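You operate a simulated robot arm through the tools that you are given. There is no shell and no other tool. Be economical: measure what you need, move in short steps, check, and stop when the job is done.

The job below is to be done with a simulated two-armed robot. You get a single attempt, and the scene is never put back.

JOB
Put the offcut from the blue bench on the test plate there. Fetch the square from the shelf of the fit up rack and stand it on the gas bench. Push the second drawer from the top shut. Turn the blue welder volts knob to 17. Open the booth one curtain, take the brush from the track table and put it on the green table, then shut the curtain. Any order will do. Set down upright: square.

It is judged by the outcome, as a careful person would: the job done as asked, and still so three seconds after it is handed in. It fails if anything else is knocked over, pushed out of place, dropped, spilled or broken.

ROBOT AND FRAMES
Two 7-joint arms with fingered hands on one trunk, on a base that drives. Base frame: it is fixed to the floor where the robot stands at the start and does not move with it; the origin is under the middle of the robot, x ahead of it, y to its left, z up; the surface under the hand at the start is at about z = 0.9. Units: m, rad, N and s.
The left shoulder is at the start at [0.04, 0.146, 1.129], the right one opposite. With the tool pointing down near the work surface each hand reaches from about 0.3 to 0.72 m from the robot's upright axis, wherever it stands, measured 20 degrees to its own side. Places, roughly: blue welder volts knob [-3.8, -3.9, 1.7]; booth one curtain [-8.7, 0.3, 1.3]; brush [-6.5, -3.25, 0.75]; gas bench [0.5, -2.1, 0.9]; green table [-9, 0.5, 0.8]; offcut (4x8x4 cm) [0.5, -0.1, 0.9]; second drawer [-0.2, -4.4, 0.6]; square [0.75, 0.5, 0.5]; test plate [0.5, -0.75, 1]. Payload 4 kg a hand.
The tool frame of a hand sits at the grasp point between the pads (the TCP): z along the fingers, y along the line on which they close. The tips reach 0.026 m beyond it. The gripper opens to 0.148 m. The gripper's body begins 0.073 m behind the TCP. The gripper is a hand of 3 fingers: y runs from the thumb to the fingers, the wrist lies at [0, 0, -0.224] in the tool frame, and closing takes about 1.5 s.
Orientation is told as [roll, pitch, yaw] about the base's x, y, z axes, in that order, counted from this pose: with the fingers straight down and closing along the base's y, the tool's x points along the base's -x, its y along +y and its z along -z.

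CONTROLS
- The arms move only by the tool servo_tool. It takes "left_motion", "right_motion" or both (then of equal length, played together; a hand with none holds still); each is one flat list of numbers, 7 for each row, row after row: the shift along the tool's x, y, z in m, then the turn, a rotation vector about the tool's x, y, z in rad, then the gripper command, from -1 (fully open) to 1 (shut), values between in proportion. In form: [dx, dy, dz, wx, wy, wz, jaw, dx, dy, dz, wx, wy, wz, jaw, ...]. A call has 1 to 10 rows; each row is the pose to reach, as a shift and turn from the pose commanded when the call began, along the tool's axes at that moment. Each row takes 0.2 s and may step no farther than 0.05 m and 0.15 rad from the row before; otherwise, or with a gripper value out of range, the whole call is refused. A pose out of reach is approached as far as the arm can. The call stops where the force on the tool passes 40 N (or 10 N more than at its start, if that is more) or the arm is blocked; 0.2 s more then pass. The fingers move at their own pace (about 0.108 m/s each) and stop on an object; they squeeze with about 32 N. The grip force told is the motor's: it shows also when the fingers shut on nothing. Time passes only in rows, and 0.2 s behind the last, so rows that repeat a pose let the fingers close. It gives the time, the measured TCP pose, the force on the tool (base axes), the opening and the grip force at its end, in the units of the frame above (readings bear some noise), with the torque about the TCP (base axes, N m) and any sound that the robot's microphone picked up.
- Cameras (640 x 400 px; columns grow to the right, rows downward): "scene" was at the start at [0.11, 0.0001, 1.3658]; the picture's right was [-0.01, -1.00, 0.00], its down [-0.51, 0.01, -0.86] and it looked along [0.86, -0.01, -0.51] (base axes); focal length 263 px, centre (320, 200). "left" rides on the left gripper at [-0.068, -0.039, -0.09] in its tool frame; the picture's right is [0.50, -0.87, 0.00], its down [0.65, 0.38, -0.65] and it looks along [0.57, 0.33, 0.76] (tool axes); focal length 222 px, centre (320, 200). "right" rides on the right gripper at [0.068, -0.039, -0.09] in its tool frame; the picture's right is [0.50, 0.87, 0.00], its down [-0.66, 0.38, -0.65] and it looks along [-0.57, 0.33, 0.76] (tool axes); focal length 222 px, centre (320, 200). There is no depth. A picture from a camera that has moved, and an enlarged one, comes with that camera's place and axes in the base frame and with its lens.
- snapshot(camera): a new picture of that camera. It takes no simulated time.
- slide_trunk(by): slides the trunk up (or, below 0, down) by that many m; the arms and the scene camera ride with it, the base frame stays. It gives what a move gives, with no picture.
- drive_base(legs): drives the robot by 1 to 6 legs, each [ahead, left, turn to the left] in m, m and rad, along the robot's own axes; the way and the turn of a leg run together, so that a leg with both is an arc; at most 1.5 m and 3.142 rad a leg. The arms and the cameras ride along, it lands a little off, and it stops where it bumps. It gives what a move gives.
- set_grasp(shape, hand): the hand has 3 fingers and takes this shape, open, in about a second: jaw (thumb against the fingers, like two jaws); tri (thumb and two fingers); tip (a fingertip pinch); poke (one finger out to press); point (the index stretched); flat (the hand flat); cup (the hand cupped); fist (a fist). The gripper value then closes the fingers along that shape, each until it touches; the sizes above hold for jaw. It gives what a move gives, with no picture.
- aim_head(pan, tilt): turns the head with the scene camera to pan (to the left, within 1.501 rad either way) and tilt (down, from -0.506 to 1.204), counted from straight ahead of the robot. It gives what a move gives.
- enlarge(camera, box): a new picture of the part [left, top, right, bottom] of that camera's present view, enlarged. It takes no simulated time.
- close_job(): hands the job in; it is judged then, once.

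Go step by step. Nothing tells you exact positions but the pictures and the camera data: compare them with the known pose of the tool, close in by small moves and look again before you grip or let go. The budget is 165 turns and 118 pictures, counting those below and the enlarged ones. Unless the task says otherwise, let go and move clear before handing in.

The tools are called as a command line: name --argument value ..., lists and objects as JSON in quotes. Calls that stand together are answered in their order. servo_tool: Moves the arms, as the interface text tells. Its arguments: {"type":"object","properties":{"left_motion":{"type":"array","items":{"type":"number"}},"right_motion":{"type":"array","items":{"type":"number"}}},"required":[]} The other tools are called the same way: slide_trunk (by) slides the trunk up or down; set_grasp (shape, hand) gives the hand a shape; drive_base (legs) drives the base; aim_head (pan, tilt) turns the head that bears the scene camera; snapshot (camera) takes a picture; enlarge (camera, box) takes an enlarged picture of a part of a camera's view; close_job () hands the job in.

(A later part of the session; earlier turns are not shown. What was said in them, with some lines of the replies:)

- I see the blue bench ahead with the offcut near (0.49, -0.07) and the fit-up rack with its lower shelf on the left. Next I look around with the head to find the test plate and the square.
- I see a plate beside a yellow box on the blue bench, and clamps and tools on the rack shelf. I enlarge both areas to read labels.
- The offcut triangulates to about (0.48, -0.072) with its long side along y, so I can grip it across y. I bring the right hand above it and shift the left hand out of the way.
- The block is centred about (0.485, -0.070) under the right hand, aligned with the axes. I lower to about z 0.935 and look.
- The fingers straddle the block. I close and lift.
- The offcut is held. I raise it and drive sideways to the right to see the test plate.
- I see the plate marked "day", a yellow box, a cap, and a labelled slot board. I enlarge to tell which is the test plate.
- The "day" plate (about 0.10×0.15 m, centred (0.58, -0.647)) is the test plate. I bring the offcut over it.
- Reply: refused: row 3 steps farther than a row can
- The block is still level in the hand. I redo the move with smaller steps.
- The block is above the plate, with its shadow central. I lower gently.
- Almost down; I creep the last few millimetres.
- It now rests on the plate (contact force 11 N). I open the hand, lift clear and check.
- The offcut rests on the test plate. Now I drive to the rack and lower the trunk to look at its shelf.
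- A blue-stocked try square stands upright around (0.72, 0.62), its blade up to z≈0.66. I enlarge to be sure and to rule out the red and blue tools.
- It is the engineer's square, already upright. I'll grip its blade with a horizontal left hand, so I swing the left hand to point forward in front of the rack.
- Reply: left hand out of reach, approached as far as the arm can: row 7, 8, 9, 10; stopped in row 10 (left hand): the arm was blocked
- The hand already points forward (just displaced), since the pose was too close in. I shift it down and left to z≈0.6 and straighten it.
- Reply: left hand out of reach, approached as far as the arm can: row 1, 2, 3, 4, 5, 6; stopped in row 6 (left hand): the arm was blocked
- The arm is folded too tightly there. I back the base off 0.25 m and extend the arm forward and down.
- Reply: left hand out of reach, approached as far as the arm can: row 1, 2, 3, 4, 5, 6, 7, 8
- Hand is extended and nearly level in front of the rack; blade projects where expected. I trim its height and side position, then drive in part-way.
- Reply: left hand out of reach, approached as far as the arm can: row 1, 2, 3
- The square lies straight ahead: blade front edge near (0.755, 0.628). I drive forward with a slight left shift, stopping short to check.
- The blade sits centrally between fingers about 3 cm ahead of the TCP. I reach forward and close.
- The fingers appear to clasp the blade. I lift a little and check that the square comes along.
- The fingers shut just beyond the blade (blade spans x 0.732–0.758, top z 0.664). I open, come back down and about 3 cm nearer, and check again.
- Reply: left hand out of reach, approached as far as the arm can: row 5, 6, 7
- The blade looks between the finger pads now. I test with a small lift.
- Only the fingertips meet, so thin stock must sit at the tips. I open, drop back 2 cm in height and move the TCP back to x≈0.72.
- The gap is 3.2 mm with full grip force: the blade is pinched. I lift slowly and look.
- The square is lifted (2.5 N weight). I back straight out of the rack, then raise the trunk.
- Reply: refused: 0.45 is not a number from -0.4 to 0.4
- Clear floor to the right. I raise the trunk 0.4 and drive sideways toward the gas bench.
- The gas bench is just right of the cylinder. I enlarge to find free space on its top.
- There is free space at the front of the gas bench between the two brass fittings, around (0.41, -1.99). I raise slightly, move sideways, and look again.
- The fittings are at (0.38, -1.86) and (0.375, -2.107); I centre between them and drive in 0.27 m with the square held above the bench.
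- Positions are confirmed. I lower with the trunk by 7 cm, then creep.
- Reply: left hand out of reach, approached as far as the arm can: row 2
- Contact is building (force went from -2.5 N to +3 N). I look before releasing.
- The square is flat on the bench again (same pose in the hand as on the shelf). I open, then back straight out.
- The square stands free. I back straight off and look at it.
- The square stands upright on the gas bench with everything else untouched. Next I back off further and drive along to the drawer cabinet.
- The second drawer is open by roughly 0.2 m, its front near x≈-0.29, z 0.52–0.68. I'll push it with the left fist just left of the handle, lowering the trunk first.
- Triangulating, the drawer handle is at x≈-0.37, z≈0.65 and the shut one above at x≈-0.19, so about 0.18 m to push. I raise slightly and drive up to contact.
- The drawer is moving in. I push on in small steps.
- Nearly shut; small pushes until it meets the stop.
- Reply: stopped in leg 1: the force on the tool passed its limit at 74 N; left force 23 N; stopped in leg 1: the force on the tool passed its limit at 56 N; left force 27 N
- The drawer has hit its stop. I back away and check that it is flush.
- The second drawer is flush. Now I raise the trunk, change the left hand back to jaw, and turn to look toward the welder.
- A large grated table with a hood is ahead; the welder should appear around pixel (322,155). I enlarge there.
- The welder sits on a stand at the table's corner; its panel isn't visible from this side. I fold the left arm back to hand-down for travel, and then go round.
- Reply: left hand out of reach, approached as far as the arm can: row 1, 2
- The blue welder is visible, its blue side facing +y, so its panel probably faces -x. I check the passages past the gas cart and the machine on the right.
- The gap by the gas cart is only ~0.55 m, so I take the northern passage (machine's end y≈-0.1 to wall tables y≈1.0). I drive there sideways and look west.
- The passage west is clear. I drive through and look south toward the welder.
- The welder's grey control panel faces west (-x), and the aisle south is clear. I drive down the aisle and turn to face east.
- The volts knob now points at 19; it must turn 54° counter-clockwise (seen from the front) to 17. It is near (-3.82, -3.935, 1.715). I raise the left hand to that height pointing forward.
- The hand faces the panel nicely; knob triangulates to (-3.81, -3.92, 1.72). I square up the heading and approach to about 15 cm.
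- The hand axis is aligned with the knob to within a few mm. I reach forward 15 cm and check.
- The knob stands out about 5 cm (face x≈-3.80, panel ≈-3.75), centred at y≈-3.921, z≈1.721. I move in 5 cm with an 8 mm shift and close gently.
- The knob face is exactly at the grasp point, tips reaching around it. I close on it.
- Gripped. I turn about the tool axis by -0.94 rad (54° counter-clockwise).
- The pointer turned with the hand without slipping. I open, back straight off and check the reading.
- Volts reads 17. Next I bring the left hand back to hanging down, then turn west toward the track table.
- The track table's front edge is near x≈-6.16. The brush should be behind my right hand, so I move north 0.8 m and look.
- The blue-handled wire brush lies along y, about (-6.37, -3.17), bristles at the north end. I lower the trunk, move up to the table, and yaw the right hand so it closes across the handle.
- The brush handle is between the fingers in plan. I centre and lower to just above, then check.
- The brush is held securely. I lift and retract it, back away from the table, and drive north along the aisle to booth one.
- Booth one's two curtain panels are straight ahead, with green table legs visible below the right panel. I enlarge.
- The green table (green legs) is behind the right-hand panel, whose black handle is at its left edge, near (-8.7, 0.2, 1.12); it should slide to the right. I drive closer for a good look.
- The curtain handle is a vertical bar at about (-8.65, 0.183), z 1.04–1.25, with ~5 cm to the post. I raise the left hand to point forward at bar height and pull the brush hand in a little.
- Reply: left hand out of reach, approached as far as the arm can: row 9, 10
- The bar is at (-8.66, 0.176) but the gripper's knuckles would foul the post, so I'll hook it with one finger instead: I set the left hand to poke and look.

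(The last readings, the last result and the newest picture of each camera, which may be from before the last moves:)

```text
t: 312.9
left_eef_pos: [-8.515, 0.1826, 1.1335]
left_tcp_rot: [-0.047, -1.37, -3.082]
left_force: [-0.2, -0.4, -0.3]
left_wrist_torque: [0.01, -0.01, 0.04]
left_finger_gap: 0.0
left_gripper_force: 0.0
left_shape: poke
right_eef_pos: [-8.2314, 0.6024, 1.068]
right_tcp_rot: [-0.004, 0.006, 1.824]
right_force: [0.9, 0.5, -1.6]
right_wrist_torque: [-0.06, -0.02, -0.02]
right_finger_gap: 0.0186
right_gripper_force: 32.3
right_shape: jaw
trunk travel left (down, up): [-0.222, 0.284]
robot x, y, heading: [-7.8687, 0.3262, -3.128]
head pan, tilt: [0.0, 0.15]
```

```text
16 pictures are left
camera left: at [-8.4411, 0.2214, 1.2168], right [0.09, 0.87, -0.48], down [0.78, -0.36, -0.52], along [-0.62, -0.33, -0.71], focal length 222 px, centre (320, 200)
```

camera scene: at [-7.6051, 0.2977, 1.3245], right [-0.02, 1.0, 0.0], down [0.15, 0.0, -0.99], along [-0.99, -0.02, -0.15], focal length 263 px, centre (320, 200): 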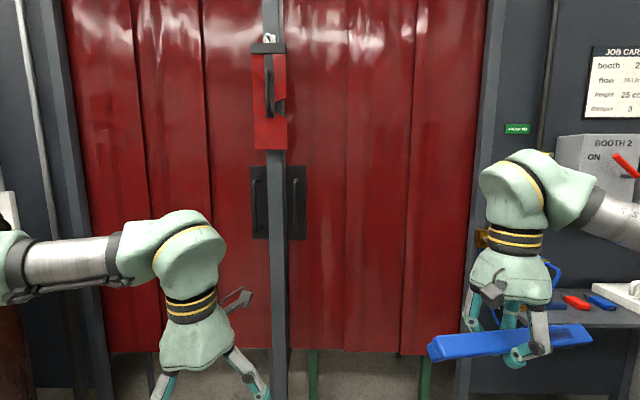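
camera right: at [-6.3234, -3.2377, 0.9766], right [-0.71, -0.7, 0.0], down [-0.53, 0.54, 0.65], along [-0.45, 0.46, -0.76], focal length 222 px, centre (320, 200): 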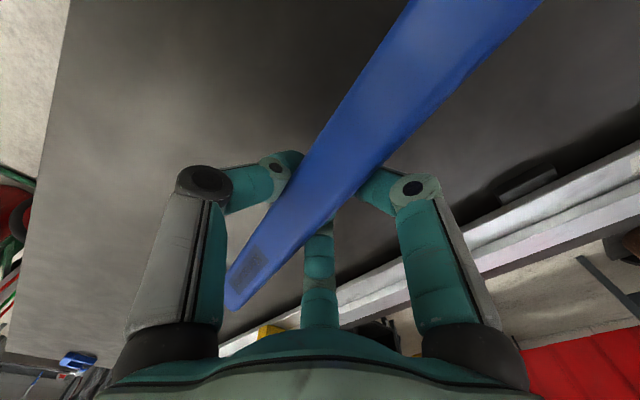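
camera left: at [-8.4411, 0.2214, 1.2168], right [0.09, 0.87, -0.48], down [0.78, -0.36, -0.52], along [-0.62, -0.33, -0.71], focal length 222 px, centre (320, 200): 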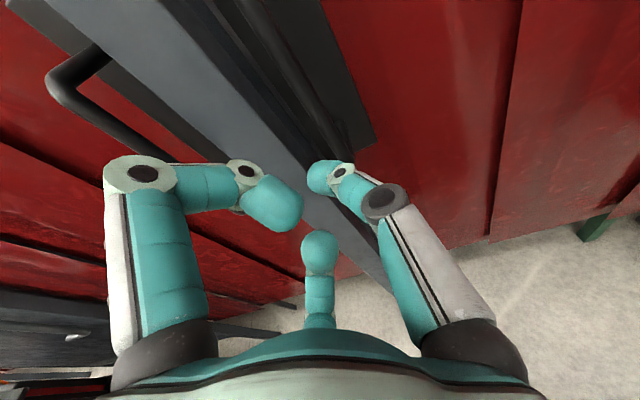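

The curled fingers would hit the post. Instead I return to jaw, narrow the opening, and yaw the hand about 0.5 rad so that it enters from the north-east, clearing the post.

set_grasp --shape "jaw" --hand "left"

servo_tool --left_motion '[0, -0.015, -0.005, -0.1, 0, 0, 0, 0, -0.03, -0.01, -0.2, 0, 0, 0.2, 0, -0.045, -0.015, -0.3, 0, 0, 0.35, 0, -0.06, -0.015, -0.4, 0, 0, 0.35, 0, -0.07, -0.015, -0.5, 0, 0, 0.35]'

snapshot --camera "left"

```text
t: 313.8
left_eef_pos: [-8.5146, 0.182, 1.1333]
left_tcp_rot: [-0.046, -1.37, -3.081]
left_force: [-0.3, 0.6, 0.6]
left_wrist_torque: [-0.01, 0.0, -0.01]
left_finger_gap: 0.1481
left_gripper_force: 0.0
left_shape: jaw
right_eef_pos: [-8.2313, 0.6044, 1.0679]
right_tcp_rot: [-0.004, 0.005, 1.825]
right_force: [0.1, -0.4, -1.7]
right_wrist_torque: [-0.08, 0.01, 0.0]
right_finger_gap: 0.0186
right_gripper_force: 31.9
right_shape: jaw
trunk travel left (down, up): [-0.222, 0.284]
robot x, y, heading: [-7.8668, 0.3224, -3.131]
head pan, tilt: [0.0, 0.15]
```

```text
t: 315.0
left_eef_pos: [-8.5012, 0.2547, 1.136]
left_tcp_rot: [0.459, -1.369, -3.087]
left_force: [-0.5, -0.1, 0.6]
left_wrist_torque: [0.0, 0.01, -0.02]
left_finger_gap: 0.0486
left_gripper_force: 0.0
left_shape: jaw
right_eef_pos: [-8.23, 0.6055, 1.0672]
right_tcp_rot: [-0.003, 0.006, 1.827]
right_force: [-0.6, -0.2, -2.0]
right_wrist_torque: [-0.06, -0.02, -0.04]
right_finger_gap: 0.0186
right_gripper_force: 31.9
right_shape: jaw
trunk travel left (down, up): [-0.222, 0.284]
robot x, y, heading: [-7.8694, 0.3195, -3.132]
head pan, tilt: [0.0, 0.15]
```

```text
15 pictures are left
camera left: at [-8.4572, 0.3317, 1.2144], right [-0.32, 0.76, -0.57], down [0.87, 0.0, -0.49], along [-0.38, -0.65, -0.66], focal length 222 px, centre (320, 200)
```

left: 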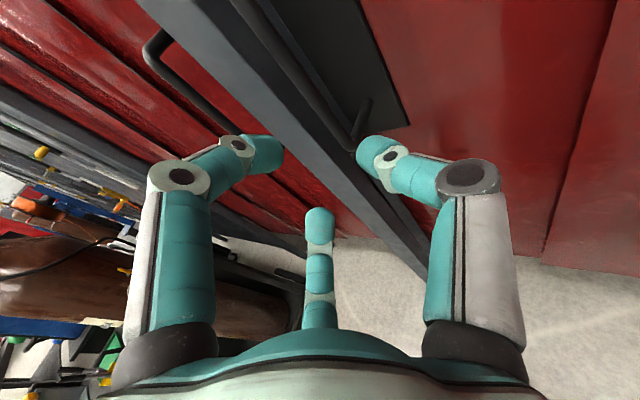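

The bar refines to (-8.641, 0.178), right on the hand's axis. I reach in 14 cm and look before closing.

servo_tool --left_motion '[-0.007, 0, 0.04, 0, 0, 0, 0.35, -0.014, 0, 0.08, 0, 0, 0, 0.35, -0.02, 0, 0.115, 0, 0, 0, 0.35, -0.025, -0.001, 0.146, 0, 0, 0, 0.35]'

snapshot --camera "left"

```text
t: 316.0
left_eef_pos: [-8.6326, 0.1817, 1.1353]
left_tcp_rot: [0.453, -1.369, -3.082]
left_force: [0.0, -0.4, -0.3]
left_wrist_torque: [0.04, 0.02, 0.0]
left_finger_gap: 0.0484
left_gripper_force: 0.1
left_shape: jaw
right_eef_pos: [-8.2322, 0.6033, 1.0663]
right_tcp_rot: [-0.006, 0.007, 1.826]
right_force: [-0.4, 0.3, -2.2]
right_wrist_torque: [-0.03, -0.03, -0.01]
right_finger_gap: 0.0184
right_gripper_force: 32.5
right_shape: jaw
trunk travel left (down, up): [-0.222, 0.284]
robot x, y, heading: [-7.8671, 0.3187, -3.129]
head pan, tilt: [0.0, 0.15]
```

```text
14 pictures are left
camera left: at [-8.5889, 0.2592, 1.2122], right [-0.32, 0.76, -0.57], down [0.87, 0.0, -0.49], along [-0.38, -0.65, -0.66], focal length 222 px, centre (320, 200)
```

left: 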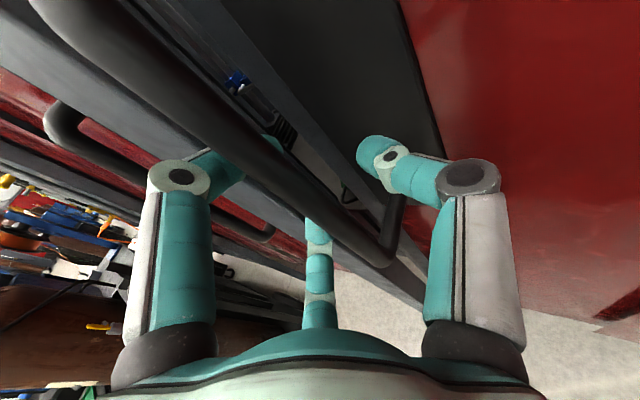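

The bar lies between the fingers. I close on it.

servo_tool --left_motion '[0, 0, 0, 0, 0, 0, 0.7, 0, 0, 0, 0, 0, 0, 1, 0, 0, 0, 0, 0, 0, 1, 0, 0, 0, 0, 0, 0, 1]'

drive_base --legs '[[0, -0.1, 0]]'

snapshot --camera "scene"

```text
t: 317.0
left_eef_pos: [-8.6321, 0.1819, 1.1353]
left_tcp_rot: [0.453, -1.369, -3.083]
left_force: [-5.8, -1.9, 3.1]
left_wrist_torque: [0.14, 0.02, -0.04]
left_finger_gap: 0.0
left_gripper_force: 32.3
left_shape: jaw
right_eef_pos: [-8.2311, 0.6047, 1.0665]
right_tcp_rot: [-0.005, 0.006, 1.825]
right_force: [0.5, 0.3, -2.1]
right_wrist_torque: [-0.08, 0.0, 0.01]
right_finger_gap: 0.0188
right_gripper_force: 32.4
right_shape: jaw
trunk travel left (down, up): [-0.222, 0.284]
robot x, y, heading: [-7.8678, 0.3259, -3.129]
head pan, tilt: [0.0, 0.15]
```

```text
t: 318.2
left_eef_pos: [-8.6317, 0.2831, 1.1353]
left_tcp_rot: [0.449, -1.37, -3.075]
left_force: [-1.5, -2.2, 1.0]
left_wrist_torque: [0.1, 0.07, -0.04]
left_finger_gap: 0.0003
left_gripper_force: 32.1
left_shape: jaw
right_eef_pos: [-8.2336, 0.7045, 1.0666]
right_tcp_rot: [-0.004, 0.006, 1.827]
right_force: [-0.1, 0.2, -1.9]
right_wrist_torque: [-0.02, 0.01, -0.02]
right_finger_gap: 0.0184
right_gripper_force: 32.1
right_shape: jaw
trunk travel left (down, up): [-0.222, 0.284]
robot x, y, heading: [-7.8689, 0.4235, -3.123]
head pan, tilt: [0.0, 0.15]
```

```text
13 pictures are left
camera scene: at [-7.9838, 0.4238, 1.3246], right [-0.01, 1.0, 0.0], down [0.15, 0.0, -0.99], along [-0.99, -0.01, -0.15], focal length 263 px, centre (320, 200)
```

scene: 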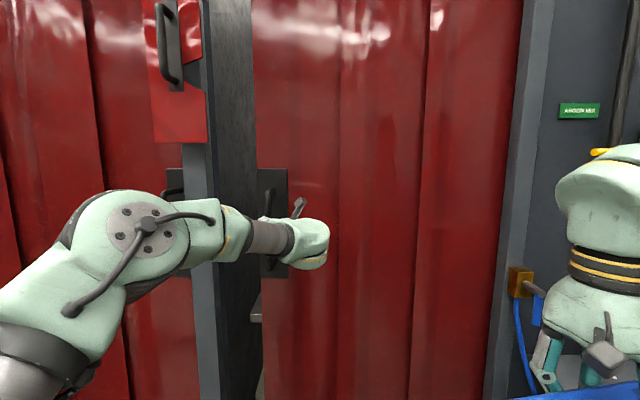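

The handle is caged and the curtain follows my hand. I open it further by moving right with a slight right turn.

drive_base --legs '[[0, -0.12, -0.12], [0, -0.04, -0.18]]'

aim_head --pan 0.35 --tilt 0.3

snapshot --camera "scene"

```text
t: 320.1
left_eef_pos: [-8.6304, 0.6718, 1.1332]
left_tcp_rot: [0.446, -1.369, 2.914]
left_force: [-23.6, -1.9, 7.7]
left_wrist_torque: [0.11, 0.03, 0.08]
left_finger_gap: 0.0
left_gripper_force: 32.0
left_shape: jaw
right_eef_pos: [-8.1248, 0.9574, 1.0665]
right_tcp_rot: [-0.006, 0.005, 1.528]
right_force: [0.2, 0.4, -2.7]
right_wrist_torque: [-0.04, 0.02, 0.0]
right_finger_gap: 0.0185
right_gripper_force: 32.2
right_shape: jaw
trunk travel left (down, up): [-0.222, 0.284]
robot x, y, heading: [-7.8546, 0.5812, 2.852]
head pan, tilt: [0.0, 0.15]
```

```text
t: 320.9
left_eef_pos: [-8.6309, 0.6691, 1.1337]
left_tcp_rot: [0.444, -1.37, 2.917]
left_force: [-18.1, -0.8, 0.6]
left_wrist_torque: [0.13, -0.01, 0.0]
left_finger_gap: 0.0
left_gripper_force: 32.4
left_shape: jaw
right_eef_pos: [-8.1241, 0.9585, 1.0658]
right_tcp_rot: [-0.007, 0.003, 1.529]
right_force: [-0.2, 0.5, -1.8]
right_wrist_torque: [-0.06, 0.0, -0.02]
right_finger_gap: 0.0183
right_gripper_force: 32.0
right_shape: jaw
trunk travel left (down, up): [-0.222, 0.284]
robot x, y, heading: [-7.858, 0.5856, 2.859]
head pan, tilt: [0.351, 0.3]
```

```text
12 pictures are left
camera scene: at [-7.9738, 0.5843, 1.3103], right [-0.07, 1.0, 0.0], down [0.3, 0.02, -0.95], along [-0.95, -0.06, -0.3], focal length 263 px, centre (320, 200)
```

scene: 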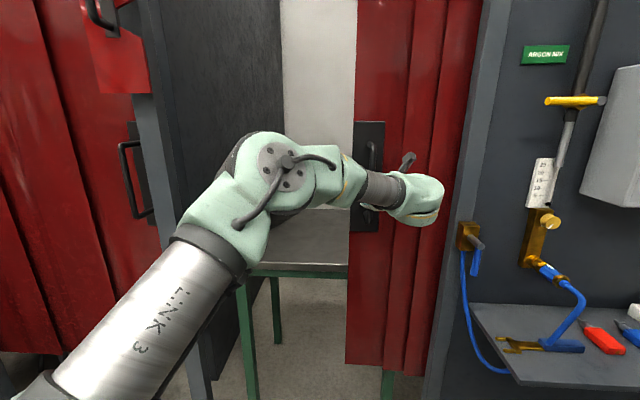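

The curtain is open by about 0.49 m, showing the green table (front edge x≈-8.77). I let go of the handle, withdraw the left hand, and fold it.

servo_tool --left_motion '[0, 0, 0, 0, 0, 0, 0.7, 0, 0, 0, 0, 0, 0, 0.35, 0, 0, 0, 0, 0, 0, 0.35, 0, 0, -0.04, 0, 0, 0, 0.35, 0, 0, -0.08, 0, 0, 0, 0.35, 0, 0, -0.12, 0.1, 0, 0, 0.35, 0, 0, -0.15, 0.2, 0, 0, 0.35, 0, 0, -0.15, 0.3, 0, 0, 0.35, 0, 0, -0.15, 0.4, 0, 0, 0.35, 0, 0, -0.15, 0.5, 0, 0, 0.35]'

drive_base --legs '[[-0.15, 0, 0]]'

servo_tool --left_motion '[-0.006, 0, -0.023, 0, 0.137, 0, 0.35, -0.011, 0, -0.047, 0, 0.274, 0, 0.35, -0.017, 0, -0.07, 0, 0.411, 0, 0.35, -0.022, 0, -0.094, 0, 0.548, 0, 0.35, -0.028, 0, -0.117, 0, 0.685, 0, 0.35, -0.034, 0, -0.141, 0, 0.822, 0, 0.35, -0.039, 0, -0.164, 0, 0.959, 0, 0.35, -0.045, 0, -0.188, 0, 1.096, 0, 0.35, -0.05, 0, -0.21, 0, 1.233, 0, 0.35, -0.056, 0, -0.235, 0, 1.37, 0, 0.35]'

```text
t: 323.1
left_eef_pos: [-8.483, 0.7032, 1.1635]
left_tcp_rot: [-0.059, -1.373, 2.918]
left_force: [-0.1, 0.7, -0.2]
left_wrist_torque: [-0.02, -0.03, -0.01]
left_finger_gap: 0.0479
left_gripper_force: 0.2
left_shape: jaw
right_eef_pos: [-8.1216, 0.9575, 1.0672]
right_tcp_rot: [-0.006, 0.004, 1.529]
right_force: [0.3, -0.3, -1.3]
right_wrist_torque: [-0.03, 0.03, -0.02]
right_finger_gap: 0.0187
right_gripper_force: 32.2
right_shape: jaw
trunk travel left (down, up): [-0.222, 0.284]
robot x, y, heading: [-7.8563, 0.5857, 2.856]
head pan, tilt: [0.351, 0.3]
```

```text
t: 324.5
left_eef_pos: [-8.3432, 0.6626, 1.1629]
left_tcp_rot: [-0.05, -1.372, 2.911]
left_force: [-0.4, 0.4, 0.3]
left_wrist_torque: [0.0, -0.02, -0.02]
left_finger_gap: 0.0478
left_gripper_force: 0.0
left_shape: jaw
right_eef_pos: [-7.9805, 0.9172, 1.0667]
right_tcp_rot: [-0.005, 0.006, 1.529]
right_force: [-0.3, -0.9, -0.9]
right_wrist_torque: [-0.07, 0.03, 0.0]
right_finger_gap: 0.0184
right_gripper_force: 31.9
right_shape: jaw
trunk travel left (down, up): [-0.222, 0.284]
robot x, y, heading: [-7.7183, 0.5431, 2.86]
head pan, tilt: [0.351, 0.3]
```

```text
t: 326.7
left_eef_pos: [-8.1307, 0.6028, 1.2648]
left_tcp_rot: [-0.011, 0.0, 2.862]
left_force: [-0.1, -1.0, -0.4]
left_wrist_torque: [0.02, -0.02, -0.03]
left_finger_gap: 0.0478
left_gripper_force: 0.1
left_shape: jaw
right_eef_pos: [-7.98, 0.9179, 1.0668]
right_tcp_rot: [-0.005, 0.005, 1.529]
right_force: [0.5, 0.5, -1.3]
right_wrist_torque: [-0.05, -0.04, 0.0]
right_finger_gap: 0.0183
right_gripper_force: 32.2
right_shape: jaw
trunk travel left (down, up): [-0.222, 0.284]
robot x, y, heading: [-7.7177, 0.5412, 2.859]
head pan, tilt: [0.351, 0.3]
```

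Left hand is folded. I pull it in further, turn to bring the right arm forward, line up with the opening and extend the brush hand.

servo_tool --left_motion '[0.04, 0, -0.02, 0, 0, 0, 0.35, 0.08, 0, -0.04, 0, 0, 0, 0.35, 0.1, 0, -0.05, 0, 0, 0, 0.35]'

drive_base --legs '[[0, 0, 0.684], [0.182, 0.091, 0]]'

aim_head --pan -0.4 --tilt 0.45

snapshot --camera "scene"

```text
t: 327.5
left_eef_pos: [-8.0357, 0.573, 1.314]
left_tcp_rot: [-0.011, -0.001, 2.862]
left_force: [0.0, 0.6, 0.3]
left_wrist_torque: [-0.01, 0.03, 0.03]
left_finger_gap: 0.0479
left_gripper_force: 0.1
left_shape: jaw
right_eef_pos: [-7.9804, 0.9164, 1.067]
right_tcp_rot: [-0.005, 0.005, 1.529]
right_force: [-0.6, 0.5, -2.4]
right_wrist_torque: [-0.06, 0.01, 0.0]
right_finger_gap: 0.0187
right_gripper_force: 31.9
right_shape: jaw
trunk travel left (down, up): [-0.222, 0.284]
robot x, y, heading: [-7.7154, 0.5466, 2.861]
head pan, tilt: [0.351, 0.3]
```

```text
t: 330.9
left_eef_pos: [-8.1188, 0.2131, 1.3144]
left_tcp_rot: [-0.009, -0.003, -2.75]
left_force: [-0.1, 0.1, 0.3]
left_wrist_torque: [0.0, -0.02, 0.0]
left_finger_gap: 0.048
left_gripper_force: 0.0
left_shape: jaw
right_eef_pos: [-8.2906, 0.5177, 1.0661]
right_tcp_rot: [-0.005, 0.005, 2.201]
right_force: [0.7, -0.2, -0.8]
right_wrist_torque: [-0.06, -0.02, -0.01]
right_finger_gap: 0.0185
right_gripper_force: 32.5
right_shape: jaw
trunk travel left (down, up): [-0.222, 0.284]
robot x, y, heading: [-7.8489, 0.392, -2.755]
head pan, tilt: [0.351, 0.3]
```

```text
t: 332.0
left_eef_pos: [-8.1189, 0.2139, 1.314]
left_tcp_rot: [-0.008, -0.005, -2.749]
left_force: [0.1, 0.4, -0.2]
left_wrist_torque: [-0.03, 0.0, -0.02]
left_finger_gap: 0.0478
left_gripper_force: 0.1
left_shape: jaw
right_eef_pos: [-8.2905, 0.5187, 1.066]
right_tcp_rot: [-0.006, 0.005, 2.199]
right_force: [0.5, -0.1, -2.3]
right_wrist_torque: [-0.01, -0.01, 0.01]
right_finger_gap: 0.018
right_gripper_force: 32.0
right_shape: jaw
trunk travel left (down, up): [-0.222, 0.284]
robot x, y, heading: [-7.8497, 0.3862, -2.753]
head pan, tilt: [-0.4, 0.45]
```

```text
11 pictures are left
camera scene: at [-7.9618, 0.3836, 1.2967], right [0.01, 1.0, 0.0], down [0.44, 0.0, -0.9], along [-0.9, 0.01, -0.44], focal length 263 px, centre (320, 200)
```

scene: 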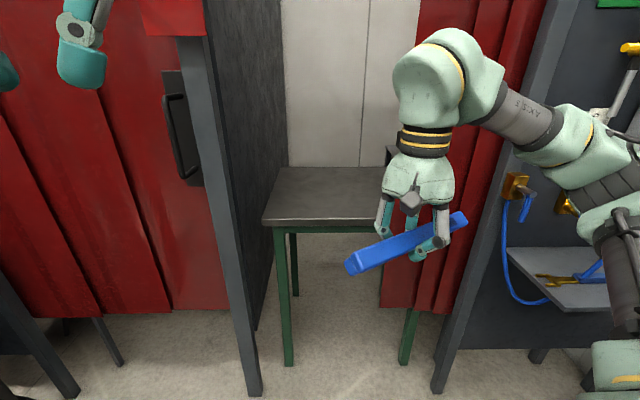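

The table top (z≈0.8) spans x -8.79 to -9.40 from y 0.18. I extend the brush hand in front of the opening, then drive straight west through it.

servo_tool --right_motion '[-0.003, 0.046, 0, 0, 0, 0, 1, -0.006, 0.093, 0, 0, 0, 0, 1, -0.01, 0.14, 0, 0, 0, 0, 1, -0.013, 0.186, 0, 0, 0, 0, 1, -0.016, 0.233, 0, 0, 0, 0, 1, -0.019, 0.279, 0, 0, 0, 0, 1]'

drive_base --legs '[[0.347, -0.142, 0]]'

snapshot --camera "scene"

```text
t: 333.4
left_eef_pos: [-8.1214, 0.2091, 1.3118]
left_tcp_rot: [-0.014, -0.002, -2.748]
left_force: [-0.2, -0.9, 0.4]
left_wrist_torque: [0.01, -0.01, 0.03]
left_finger_gap: 0.0477
left_gripper_force: 0.0
left_shape: jaw
right_eef_pos: [-8.5264, 0.367, 1.0643]
right_tcp_rot: [-0.007, 0.0, 2.202]
right_force: [0.2, 0.4, -0.8]
right_wrist_torque: [-0.05, -0.03, -0.01]
right_finger_gap: 0.0187
right_gripper_force: 32.1
right_shape: jaw
trunk travel left (down, up): [-0.222, 0.284]
robot x, y, heading: [-7.8476, 0.392, -2.753]
head pan, tilt: [-0.4, 0.45]
```

```text
t: 335.9
left_eef_pos: [-8.499, 0.2095, 1.3131]
left_tcp_rot: [-0.009, -0.002, -2.746]
left_force: [-0.4, -0.4, -0.6]
left_wrist_torque: [-0.01, 0.0, 0.0]
left_finger_gap: 0.0477
left_gripper_force: 0.0
left_shape: jaw
right_eef_pos: [-8.9052, 0.3626, 1.0665]
right_tcp_rot: [-0.004, 0.004, 2.203]
right_force: [0.1, -0.2, -1.9]
right_wrist_torque: [-0.05, 0.0, 0.0]
right_finger_gap: 0.0181
right_gripper_force: 32.3
right_shape: jaw
trunk travel left (down, up): [-0.222, 0.284]
robot x, y, heading: [-8.23, 0.3846, -2.753]
head pan, tilt: [-0.4, 0.45]
```

```text
10 pictures are left
camera scene: at [-8.3415, 0.3795, 1.2967], right [0.01, 1.0, 0.0], down [0.44, 0.0, -0.9], along [-0.9, 0.01, -0.44], focal length 263 px, centre (320, 200)
```

scene: 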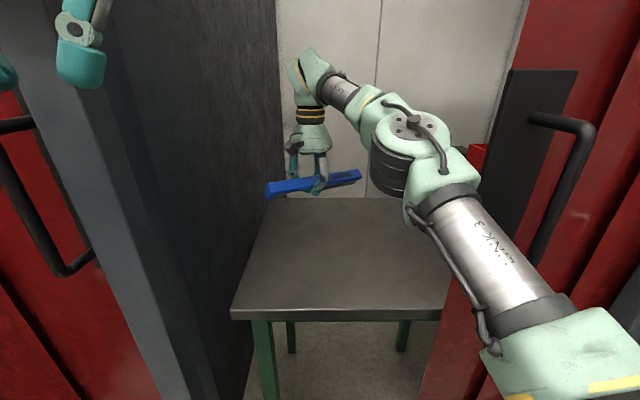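

The brush is above the table, clear of its edges. I lower it.

servo_tool --right_motion '[0, 0, 0.045, 0, 0, 0, 1, 0, 0, 0.09, 0, 0, 0, 1, 0, 0, 0.135, 0, 0, 0, 1, 0, 0, 0.18, 0, 0, 0, 1, 0, 0, 0.205, 0, 0, 0, 1, 0, 0, 0.215, 0, 0, 0, 1]'

enlarge --camera "scene" --box '[220, 120, 460, 320]'

```text
t: 337.2
left_eef_pos: [-8.4963, 0.2101, 1.315]
left_tcp_rot: [-0.01, -0.007, -2.746]
left_force: [-0.4, -0.9, -0.4]
left_wrist_torque: [0.01, -0.06, 0.0]
left_finger_gap: 0.0479
left_gripper_force: 0.0
left_shape: jaw
right_eef_pos: [-8.9075, 0.3616, 0.8699]
right_tcp_rot: [0.023, 0.008, 2.202]
right_force: [9.6, 2.6, 30.0]
right_wrist_torque: [0.18, -0.23, -0.07]
right_finger_gap: 0.0178
right_gripper_force: 32.1
right_shape: jaw
trunk travel left (down, up): [-0.222, 0.284]
robot x, y, heading: [-8.2288, 0.3878, -2.749]
head pan, tilt: [-0.4, 0.45]
stopped in row 6 (right hand): the force on the tool passed its limit at 51 N (the readings are from after the stop); the commanded pose is now the measured one
```

```text
2.00 times, centred on (340, 220) of scene
camera zoom: at [-8.3389, 0.38, 1.2971], right [0.01, 1.0, 0.0], down [0.43, 0.0, -0.9], along [-0.9, 0.01, -0.43], focal length 527 px, centre (280, 160)
```

zoom: 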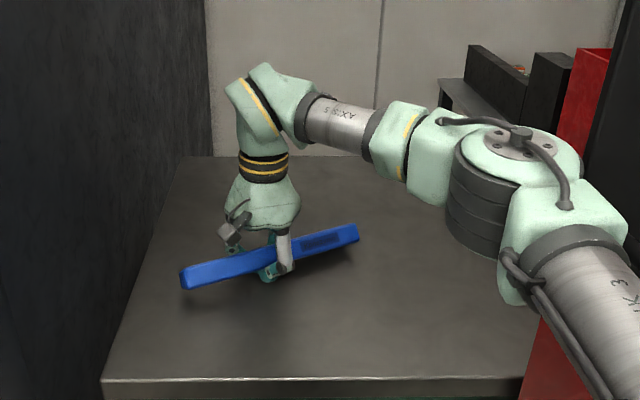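

It's on the table (contact). I ease the pressure by a couple of mm, open, and lift straight up.

servo_tool --right_motion '[0, 0, -0.002, 0, 0, 0, 1, 0, 0, -0.002, 0, 0, 0, 0.8, 0, 0, -0.002, 0, 0, 0, 0.5, 0, 0, -0.002, 0, 0, 0, 0.2, 0, 0, -0.002, 0, 0, 0, 0, 0, 0, -0.002, 0, 0, 0, -0.2, 0, 0, -0.002, 0, 0, 0, -0.2]'

servo_tool --right_motion '[0, 0, -0.04, 0, 0, 0, -0.2, 0, 0, -0.08, 0, 0, 0, -0.2, 0, 0, -0.12, 0, 0, 0, -0.2, 0, 0, -0.16, 0, 0, 0, -0.2, 0, 0, -0.195, 0, 0, 0, -0.2]'

enlarge --camera "scene" --box '[220, 120, 460, 320]'

```text
t: 338.5
left_eef_pos: [-8.4975, 0.2088, 1.313]
left_tcp_rot: [-0.011, -0.003, -2.747]
left_force: [-0.5, 0.3, -0.3]
left_wrist_torque: [0.03, -0.01, 0.01]
left_finger_gap: 0.0477
left_gripper_force: 0.0
left_shape: jaw
right_eef_pos: [-8.9093, 0.3587, 0.8759]
right_tcp_rot: [0.033, 0.005, 2.204]
right_force: [-0.2, -2.2, 29.1]
right_wrist_torque: [0.77, -0.76, -0.11]
right_finger_gap: 0.0822
right_gripper_force: 0.1
right_shape: jaw
trunk travel left (down, up): [-0.222, 0.284]
robot x, y, heading: [-8.2285, 0.3836, -2.75]
head pan, tilt: [-0.4, 0.45]
stopped in row 6 (right hand): the force on the tool passed its limit at 43 N (the readings are from after the stop); the commanded pose is now the measured one
```

```text
t: 339.7
left_eef_pos: [-8.4973, 0.208, 1.3139]
left_tcp_rot: [-0.009, -0.004, -2.746]
left_force: [-0.1, 0.1, 0.1]
left_wrist_torque: [0.0, 0.02, 0.02]
left_finger_gap: 0.048
left_gripper_force: 0.1
left_shape: jaw
right_eef_pos: [-8.9067, 0.364, 1.0662]
right_tcp_rot: [0.023, 0.003, 2.203]
right_force: [-0.2, -0.1, -0.7]
right_wrist_torque: [0.03, 0.01, 0.01]
right_finger_gap: 0.0881
right_gripper_force: 0.0
right_shape: jaw
trunk travel left (down, up): [-0.222, 0.284]
robot x, y, heading: [-8.227, 0.3867, -2.755]
head pan, tilt: [-0.4, 0.45]
```

```text
2.00 times, centred on (340, 220) of scene
camera zoom: at [-8.3407, 0.379, 1.2968], right [0.01, 1.0, 0.0], down [0.43, 0.0, -0.9], along [-0.9, 0.01, -0.43], focal length 527 px, centre (280, 160)
```

zoom: 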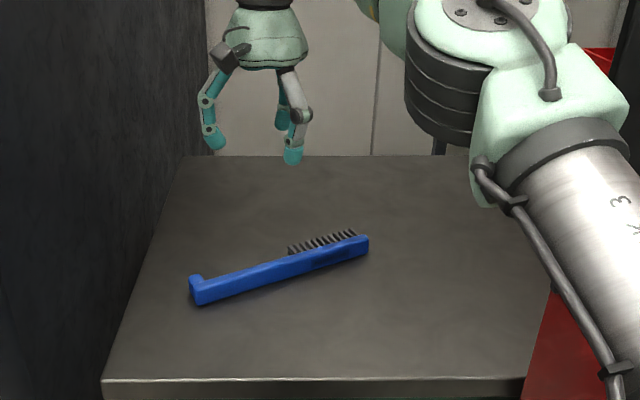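

The brush rests on the green table. I back out through the opening, face west, and prepare the right hand (closed, pointing down) to push the curtain handle shut from its north side.

drive_base --legs '[[-0.347, 0.142, 0], [0, 0, -0.385]]'

servo_tool --right_motion '[0, 0, -0.006, 0, 0, -0.14, 0, 0, 0, -0.012, 0, 0, -0.28, 0.5, 0, 0, -0.018, 0, 0, -0.42, 1, 0, 0, -0.024, 0, 0, -0.56, 1, 0, 0, -0.03, 0, 0, -0.7, 1, 0, 0, -0.034, 0, 0, -0.84, 1, 0, 0, -0.034, 0, 0, -0.95, 1]'

```text
t: 343.3
left_eef_pos: [-8.1697, 0.324, 1.3137]
left_tcp_rot: [-0.01, -0.003, -3.134]
left_force: [-0.1, -0.1, -0.2]
left_wrist_torque: [0.02, -0.05, 0.0]
left_finger_gap: 0.0479
left_gripper_force: 0.0
left_shape: jaw
right_eef_pos: [-8.4883, 0.622, 1.0659]
right_tcp_rot: [0.025, 0.005, 1.813]
right_force: [-0.3, -0.2, 0.5]
right_wrist_torque: [-0.02, -0.01, -0.01]
right_finger_gap: 0.0882
right_gripper_force: 0.1
right_shape: jaw
trunk travel left (down, up): [-0.222, 0.284]
robot x, y, heading: [-7.8553, 0.3839, -3.141]
head pan, tilt: [-0.4, 0.45]
```

```text
t: 344.9
left_eef_pos: [-8.17, 0.3246, 1.3136]
left_tcp_rot: [-0.011, -0.004, -3.135]
left_force: [0.2, 0.0, 0.0]
left_wrist_torque: [0.0, 0.01, 0.03]
left_finger_gap: 0.048
left_gripper_force: 0.1
left_shape: jaw
right_eef_pos: [-8.4885, 0.6206, 1.0998]
right_tcp_rot: [0.021, -0.022, 2.768]
right_force: [1.0, -0.5, -0.7]
right_wrist_torque: [0.0, 0.01, 0.02]
right_finger_gap: 0.0
right_gripper_force: 32.2
right_shape: jaw
right hand out of reach, approached as far as the arm can: row 7
trunk travel left (down, up): [-0.222, 0.284]
robot x, y, heading: [-7.8559, 0.3864, -3.14]
head pan, tilt: [-0.4, 0.45]
```

servo_tool --right_motion '[0.025, 0.018, 0, 0, 0, -0.1, 1, 0.05, 0.037, 0, 0, 0, -0.22, 1, 0.076, 0.056, 0, 0, 0, -0.37, 1]'

drive_base --legs '[[0, -0.24, 0]]'

aim_head --pan -0.1 --tilt 0.3

snapshot --camera "scene"

```text
t: 345.7
left_eef_pos: [-8.1669, 0.3305, 1.314]
left_tcp_rot: [-0.002, -0.005, -3.136]
left_force: [-0.7, 0.6, -0.1]
left_wrist_torque: [-0.07, 0.01, 0.01]
left_finger_gap: 0.0475
left_gripper_force: 0.2
left_shape: jaw
right_eef_pos: [-8.437, 0.5461, 1.1038]
right_tcp_rot: [0.029, -0.032, 3.115]
right_force: [2.7, -3.9, -3.1]
right_wrist_torque: [0.29, 0.25, -0.02]
right_finger_gap: 0.0001
right_gripper_force: 32.0
right_shape: jaw
right hand out of reach, approached as far as the arm can: row 1, 2
trunk travel left (down, up): [-0.222, 0.284]
robot x, y, heading: [-7.8549, 0.3878, -3.14]
head pan, tilt: [-0.4, 0.45]
```

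```text
t: 347.4
left_eef_pos: [-8.1706, 0.5637, 1.3123]
left_tcp_rot: [-0.01, -0.004, -3.137]
left_force: [0.3, 0.4, -0.8]
left_wrist_torque: [-0.04, 0.0, -0.01]
left_finger_gap: 0.0478
left_gripper_force: 0.0
left_shape: jaw
right_eef_pos: [-8.436, 0.7771, 1.1022]
right_tcp_rot: [0.009, -0.02, 3.131]
right_force: [-0.1, 0.2, -0.6]
right_wrist_torque: [0.0, 0.02, -0.02]
right_finger_gap: 0.0001
right_gripper_force: 31.7
right_shape: jaw
trunk travel left (down, up): [-0.222, 0.284]
robot x, y, heading: [-7.854, 0.6274, 3.142]
head pan, tilt: [-0.4, 0.45]
```

```text
t: 348.2
left_eef_pos: [-8.1697, 0.5632, 1.3137]
left_tcp_rot: [-0.011, -0.003, -3.138]
left_force: [0.3, -1.1, 1.1]
left_wrist_torque: [-0.03, -0.01, 0.03]
left_finger_gap: 0.0478
left_gripper_force: 0.0
left_shape: jaw
right_eef_pos: [-8.436, 0.7785, 1.1004]
right_tcp_rot: [0.01, -0.02, 3.132]
right_force: [-0.3, 0.1, -0.2]
right_wrist_torque: [0.02, 0.02, 0.03]
right_finger_gap: 0.0
right_gripper_force: 31.6
right_shape: jaw
trunk travel left (down, up): [-0.222, 0.284]
robot x, y, heading: [-7.8604, 0.6243, 3.141]
head pan, tilt: [-0.099, 0.3]
```

```text
7 pictures are left
camera scene: at [-7.9687, 0.6346, 1.3106], right [0.1, 0.99, 0.0], down [0.29, -0.03, -0.96], along [-0.95, 0.1, -0.3], focal length 263 px, centre (320, 200)
```

scene: 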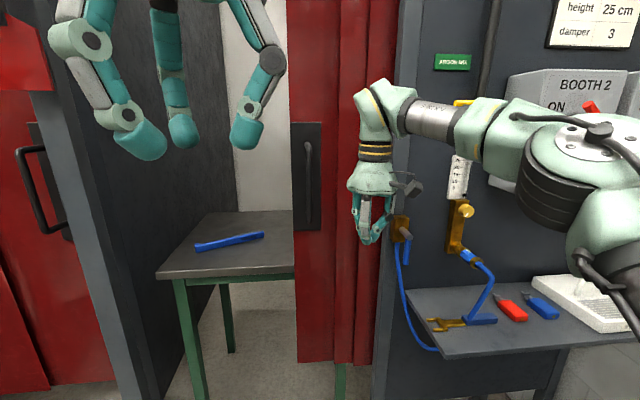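

The curtain handle bar is at (-8.641, 0.673); my closed right hand is at y 0.78, just north of it. I move in to the bar's depth, then push south.

drive_base --legs '[[0.195, 0, 0]]'

drive_base --legs '[[0, 0.12, 0]]'

snapshot --camera "scene"

```text
t: 349.8
left_eef_pos: [-8.3671, 0.5654, 1.3143]
left_tcp_rot: [-0.01, -0.004, 3.14]
left_force: [-0.1, -0.4, -0.9]
left_wrist_torque: [0.0, -0.02, -0.03]
left_finger_gap: 0.0477
left_gripper_force: 0.1
left_shape: jaw
right_eef_pos: [-8.6317, 0.783, 1.1007]
right_tcp_rot: [0.012, -0.023, 3.125]
right_force: [-0.5, 0.3, -0.3]
right_wrist_torque: [0.01, -0.03, 0.02]
right_finger_gap: 0.0
right_gripper_force: 32.5
right_shape: jaw
trunk travel left (down, up): [-0.222, 0.284]
robot x, y, heading: [-8.0521, 0.62, 3.136]
head pan, tilt: [-0.099, 0.3]
```

```text
t: 351.1
left_eef_pos: [-8.3691, 0.4497, 1.3133]
left_tcp_rot: [-0.007, -0.003, 3.136]
left_force: [-0.1, 0.1, 0.2]
left_wrist_torque: [0.0, 0.02, 0.02]
left_finger_gap: 0.0481
left_gripper_force: 0.0
left_shape: jaw
right_eef_pos: [-8.6322, 0.6672, 1.1011]
right_tcp_rot: [0.011, -0.021, 3.119]
right_force: [0.4, -0.1, 0.1]
right_wrist_torque: [-0.01, 0.0, 0.02]
right_finger_gap: 0.0
right_gripper_force: 32.0
right_shape: jaw
trunk travel left (down, up): [-0.222, 0.284]
robot x, y, heading: [-8.0551, 0.5044, 3.129]
head pan, tilt: [-0.099, 0.3]
```

```text
6 pictures are left
camera scene: at [-8.1669, 0.5189, 1.3106], right [0.11, 0.99, 0.0], down [0.29, -0.03, -0.96], along [-0.95, 0.1, -0.3], focal length 263 px, centre (320, 200)
```

scene: 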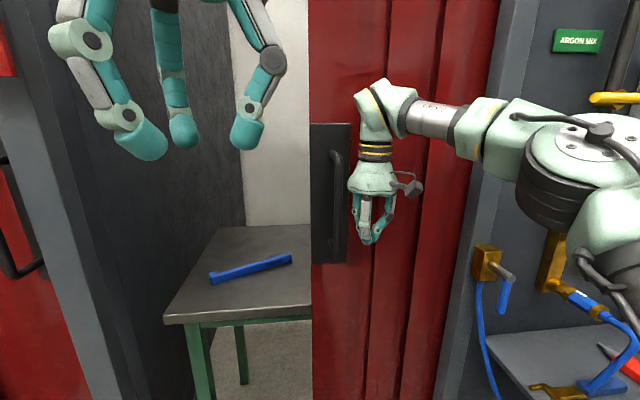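

The push works: the curtain follows. I continue south 0.38 m, then finish gently.

drive_base --legs '[[0, 0.2, 0], [0, 0.17, 0]]'

snapshot --camera "scene"

```text
t: 353.7
left_eef_pos: [-8.3724, 0.0818, 1.3144]
left_tcp_rot: [-0.008, -0.004, 3.138]
left_force: [0.7, 0.2, -0.1]
left_wrist_torque: [0.04, 0.0, 0.03]
left_finger_gap: 0.0477
left_gripper_force: 0.0
left_shape: jaw
right_eef_pos: [-8.6355, 0.2979, 1.1007]
right_tcp_rot: [0.011, -0.023, 3.121]
right_force: [-1.2, 0.4, 0.0]
right_wrist_torque: [0.02, -0.02, -0.01]
right_finger_gap: 0.0
right_gripper_force: 32.5
right_shape: jaw
trunk travel left (down, up): [-0.222, 0.284]
robot x, y, heading: [-8.0543, 0.1365, 3.128]
head pan, tilt: [-0.099, 0.3]
```

```text
5 pictures are left
camera scene: at [-8.1703, 0.1505, 1.3106], right [0.11, 0.99, 0.0], down [0.29, -0.03, -0.96], along [-0.95, 0.1, -0.3], focal length 263 px, centre (320, 200)
```

scene: 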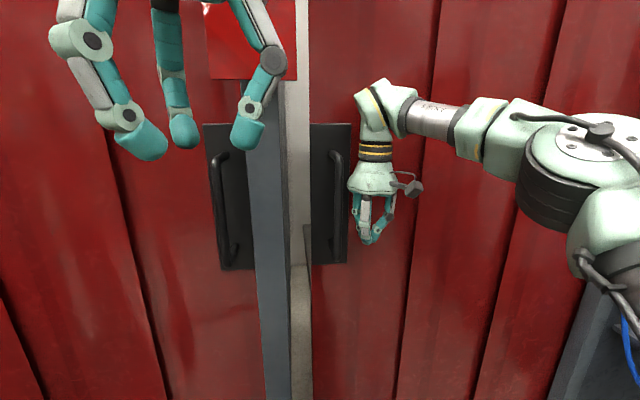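

Only about 5 cm remain. I finish with force-limited arm motion.

servo_tool --right_motion '[0, 0.015, 0, 0, 0, 0, 1, 0, 0.03, 0, 0, 0, 0, 1, 0, 0.04, 0, 0, 0, 0, 1, 0, 0.05, 0, 0, 0, 0, 1, 0, 0.058, 0, 0, 0, 0, 1, 0, 0.066, 0, 0, 0, 0, 1, 0, 0.074, 0, 0, 0, 0, 1, 0, 0.082, 0, 0, 0, 0, 1]'

enlarge --camera "scene" --box '[180, 60, 440, 320]'

```text
t: 355.6
left_eef_pos: [-8.3729, 0.085, 1.314]
left_tcp_rot: [-0.007, -0.004, 3.13]
left_force: [-0.2, -0.9, -0.3]
left_wrist_torque: [0.0, 0.0, 0.0]
left_finger_gap: 0.0477
left_gripper_force: 0.0
left_shape: jaw
right_eef_pos: [-8.6412, 0.2308, 1.1006]
right_tcp_rot: [0.009, -0.029, 3.099]
right_force: [-1.6, 22.4, 0.7]
right_wrist_torque: [-2.08, -0.06, 0.17]
right_finger_gap: 0.0
right_gripper_force: 32.1
right_shape: jaw
trunk travel left (down, up): [-0.222, 0.284]
robot x, y, heading: [-8.058, 0.1379, 3.125]
head pan, tilt: [-0.099, 0.3]
stopped in row 8 (right hand): the force on the tool passed its limit at 41 N (the readings are from after the stop); the commanded pose is now the measured one
```

```text
1.54 times, centred on (310, 190) of scene
camera zoom: at [-8.1703, 0.1525, 1.3106], right [0.11, 0.99, 0.0], down [0.29, -0.04, -0.96], along [-0.95, 0.11, -0.3], focal length 405 px, centre (335, 215)
```

zoom: 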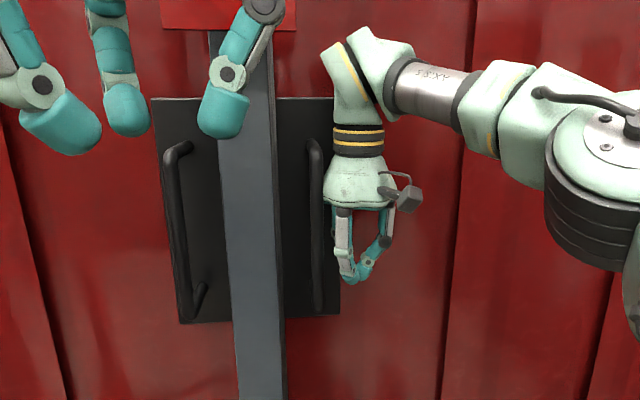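

The curtain has met its stop and looks shut. I ease the hand off the bar and back away, then check.

servo_tool --right_motion '[0, -0.02, 0, 0, 0, 0, 1, 0, -0.04, 0, 0, 0, 0, 1]'

drive_base --legs '[[-0.7, 0, 0]]'

snapshot --camera "scene"

```text
t: 356.1
left_eef_pos: [-8.3722, 0.0831, 1.3143]
left_tcp_rot: [-0.009, -0.004, 3.134]
left_force: [0.4, -0.1, -0.1]
left_wrist_torque: [-0.06, 0.02, 0.04]
left_finger_gap: 0.0482
left_gripper_force: 0.1
left_shape: jaw
right_eef_pos: [-8.6378, 0.2634, 1.1031]
right_tcp_rot: [0.011, -0.026, 3.11]
right_force: [0.4, 0.2, -1.2]
right_wrist_torque: [-0.02, 0.01, -0.04]
right_finger_gap: 0.0
right_gripper_force: 31.9
right_shape: jaw
trunk travel left (down, up): [-0.222, 0.284]
robot x, y, heading: [-8.0573, 0.1388, 3.132]
head pan, tilt: [-0.099, 0.3]
```

```text
t: 360.0
left_eef_pos: [-7.662, 0.0733, 1.3134]
left_tcp_rot: [-0.009, -0.004, 3.138]
left_force: [-0.2, 0.0, -1.0]
left_wrist_torque: [-0.03, 0.02, -0.01]
left_finger_gap: 0.0477
left_gripper_force: 0.0
left_shape: jaw
right_eef_pos: [-7.9295, 0.2525, 1.102]
right_tcp_rot: [0.009, -0.024, 3.113]
right_force: [-0.4, -0.1, -0.2]
right_wrist_torque: [0.0, 0.0, -0.03]
right_finger_gap: 0.0001
right_gripper_force: 31.9
right_shape: jaw
trunk travel left (down, up): [-0.222, 0.284]
robot x, y, heading: [-7.3473, 0.1337, 3.136]
head pan, tilt: [-0.099, 0.3]
```

```text
3 pictures are left
camera scene: at [-7.4611, 0.1421, 1.3106], right [0.11, 0.99, 0.0], down [0.29, -0.03, -0.96], along [-0.95, 0.1, -0.3], focal length 263 px, centre (320, 200)
```

scene: 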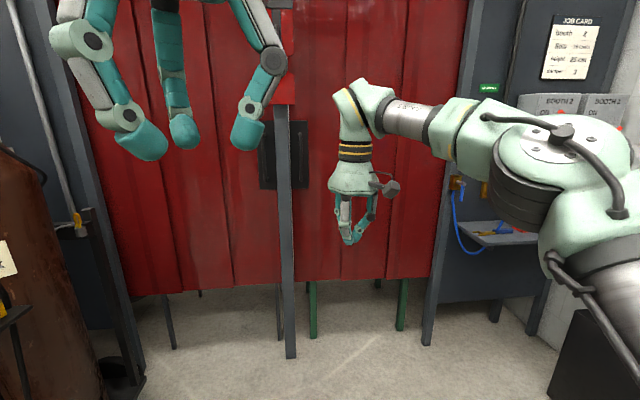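

The curtain is shut and both hands are clear of everything. All parts of the job have been done and checked, so I hand it in.

close_job

```text
The job is handed in.
```

The whole job is done and handed in:
- **Offcut:** it rests on the test plate on the blue bench. I took the plate marked "day" to be the test plate.
- **Square:** it stands upright on the gas bench.
- **Drawer:** the second drawer is shut, flush with the one above.
- **Volts knob:** the blue welder now reads 17.
- **Brush:** it lies on its side on the green table.
- **Curtain:** the booth one curtain is shut again.
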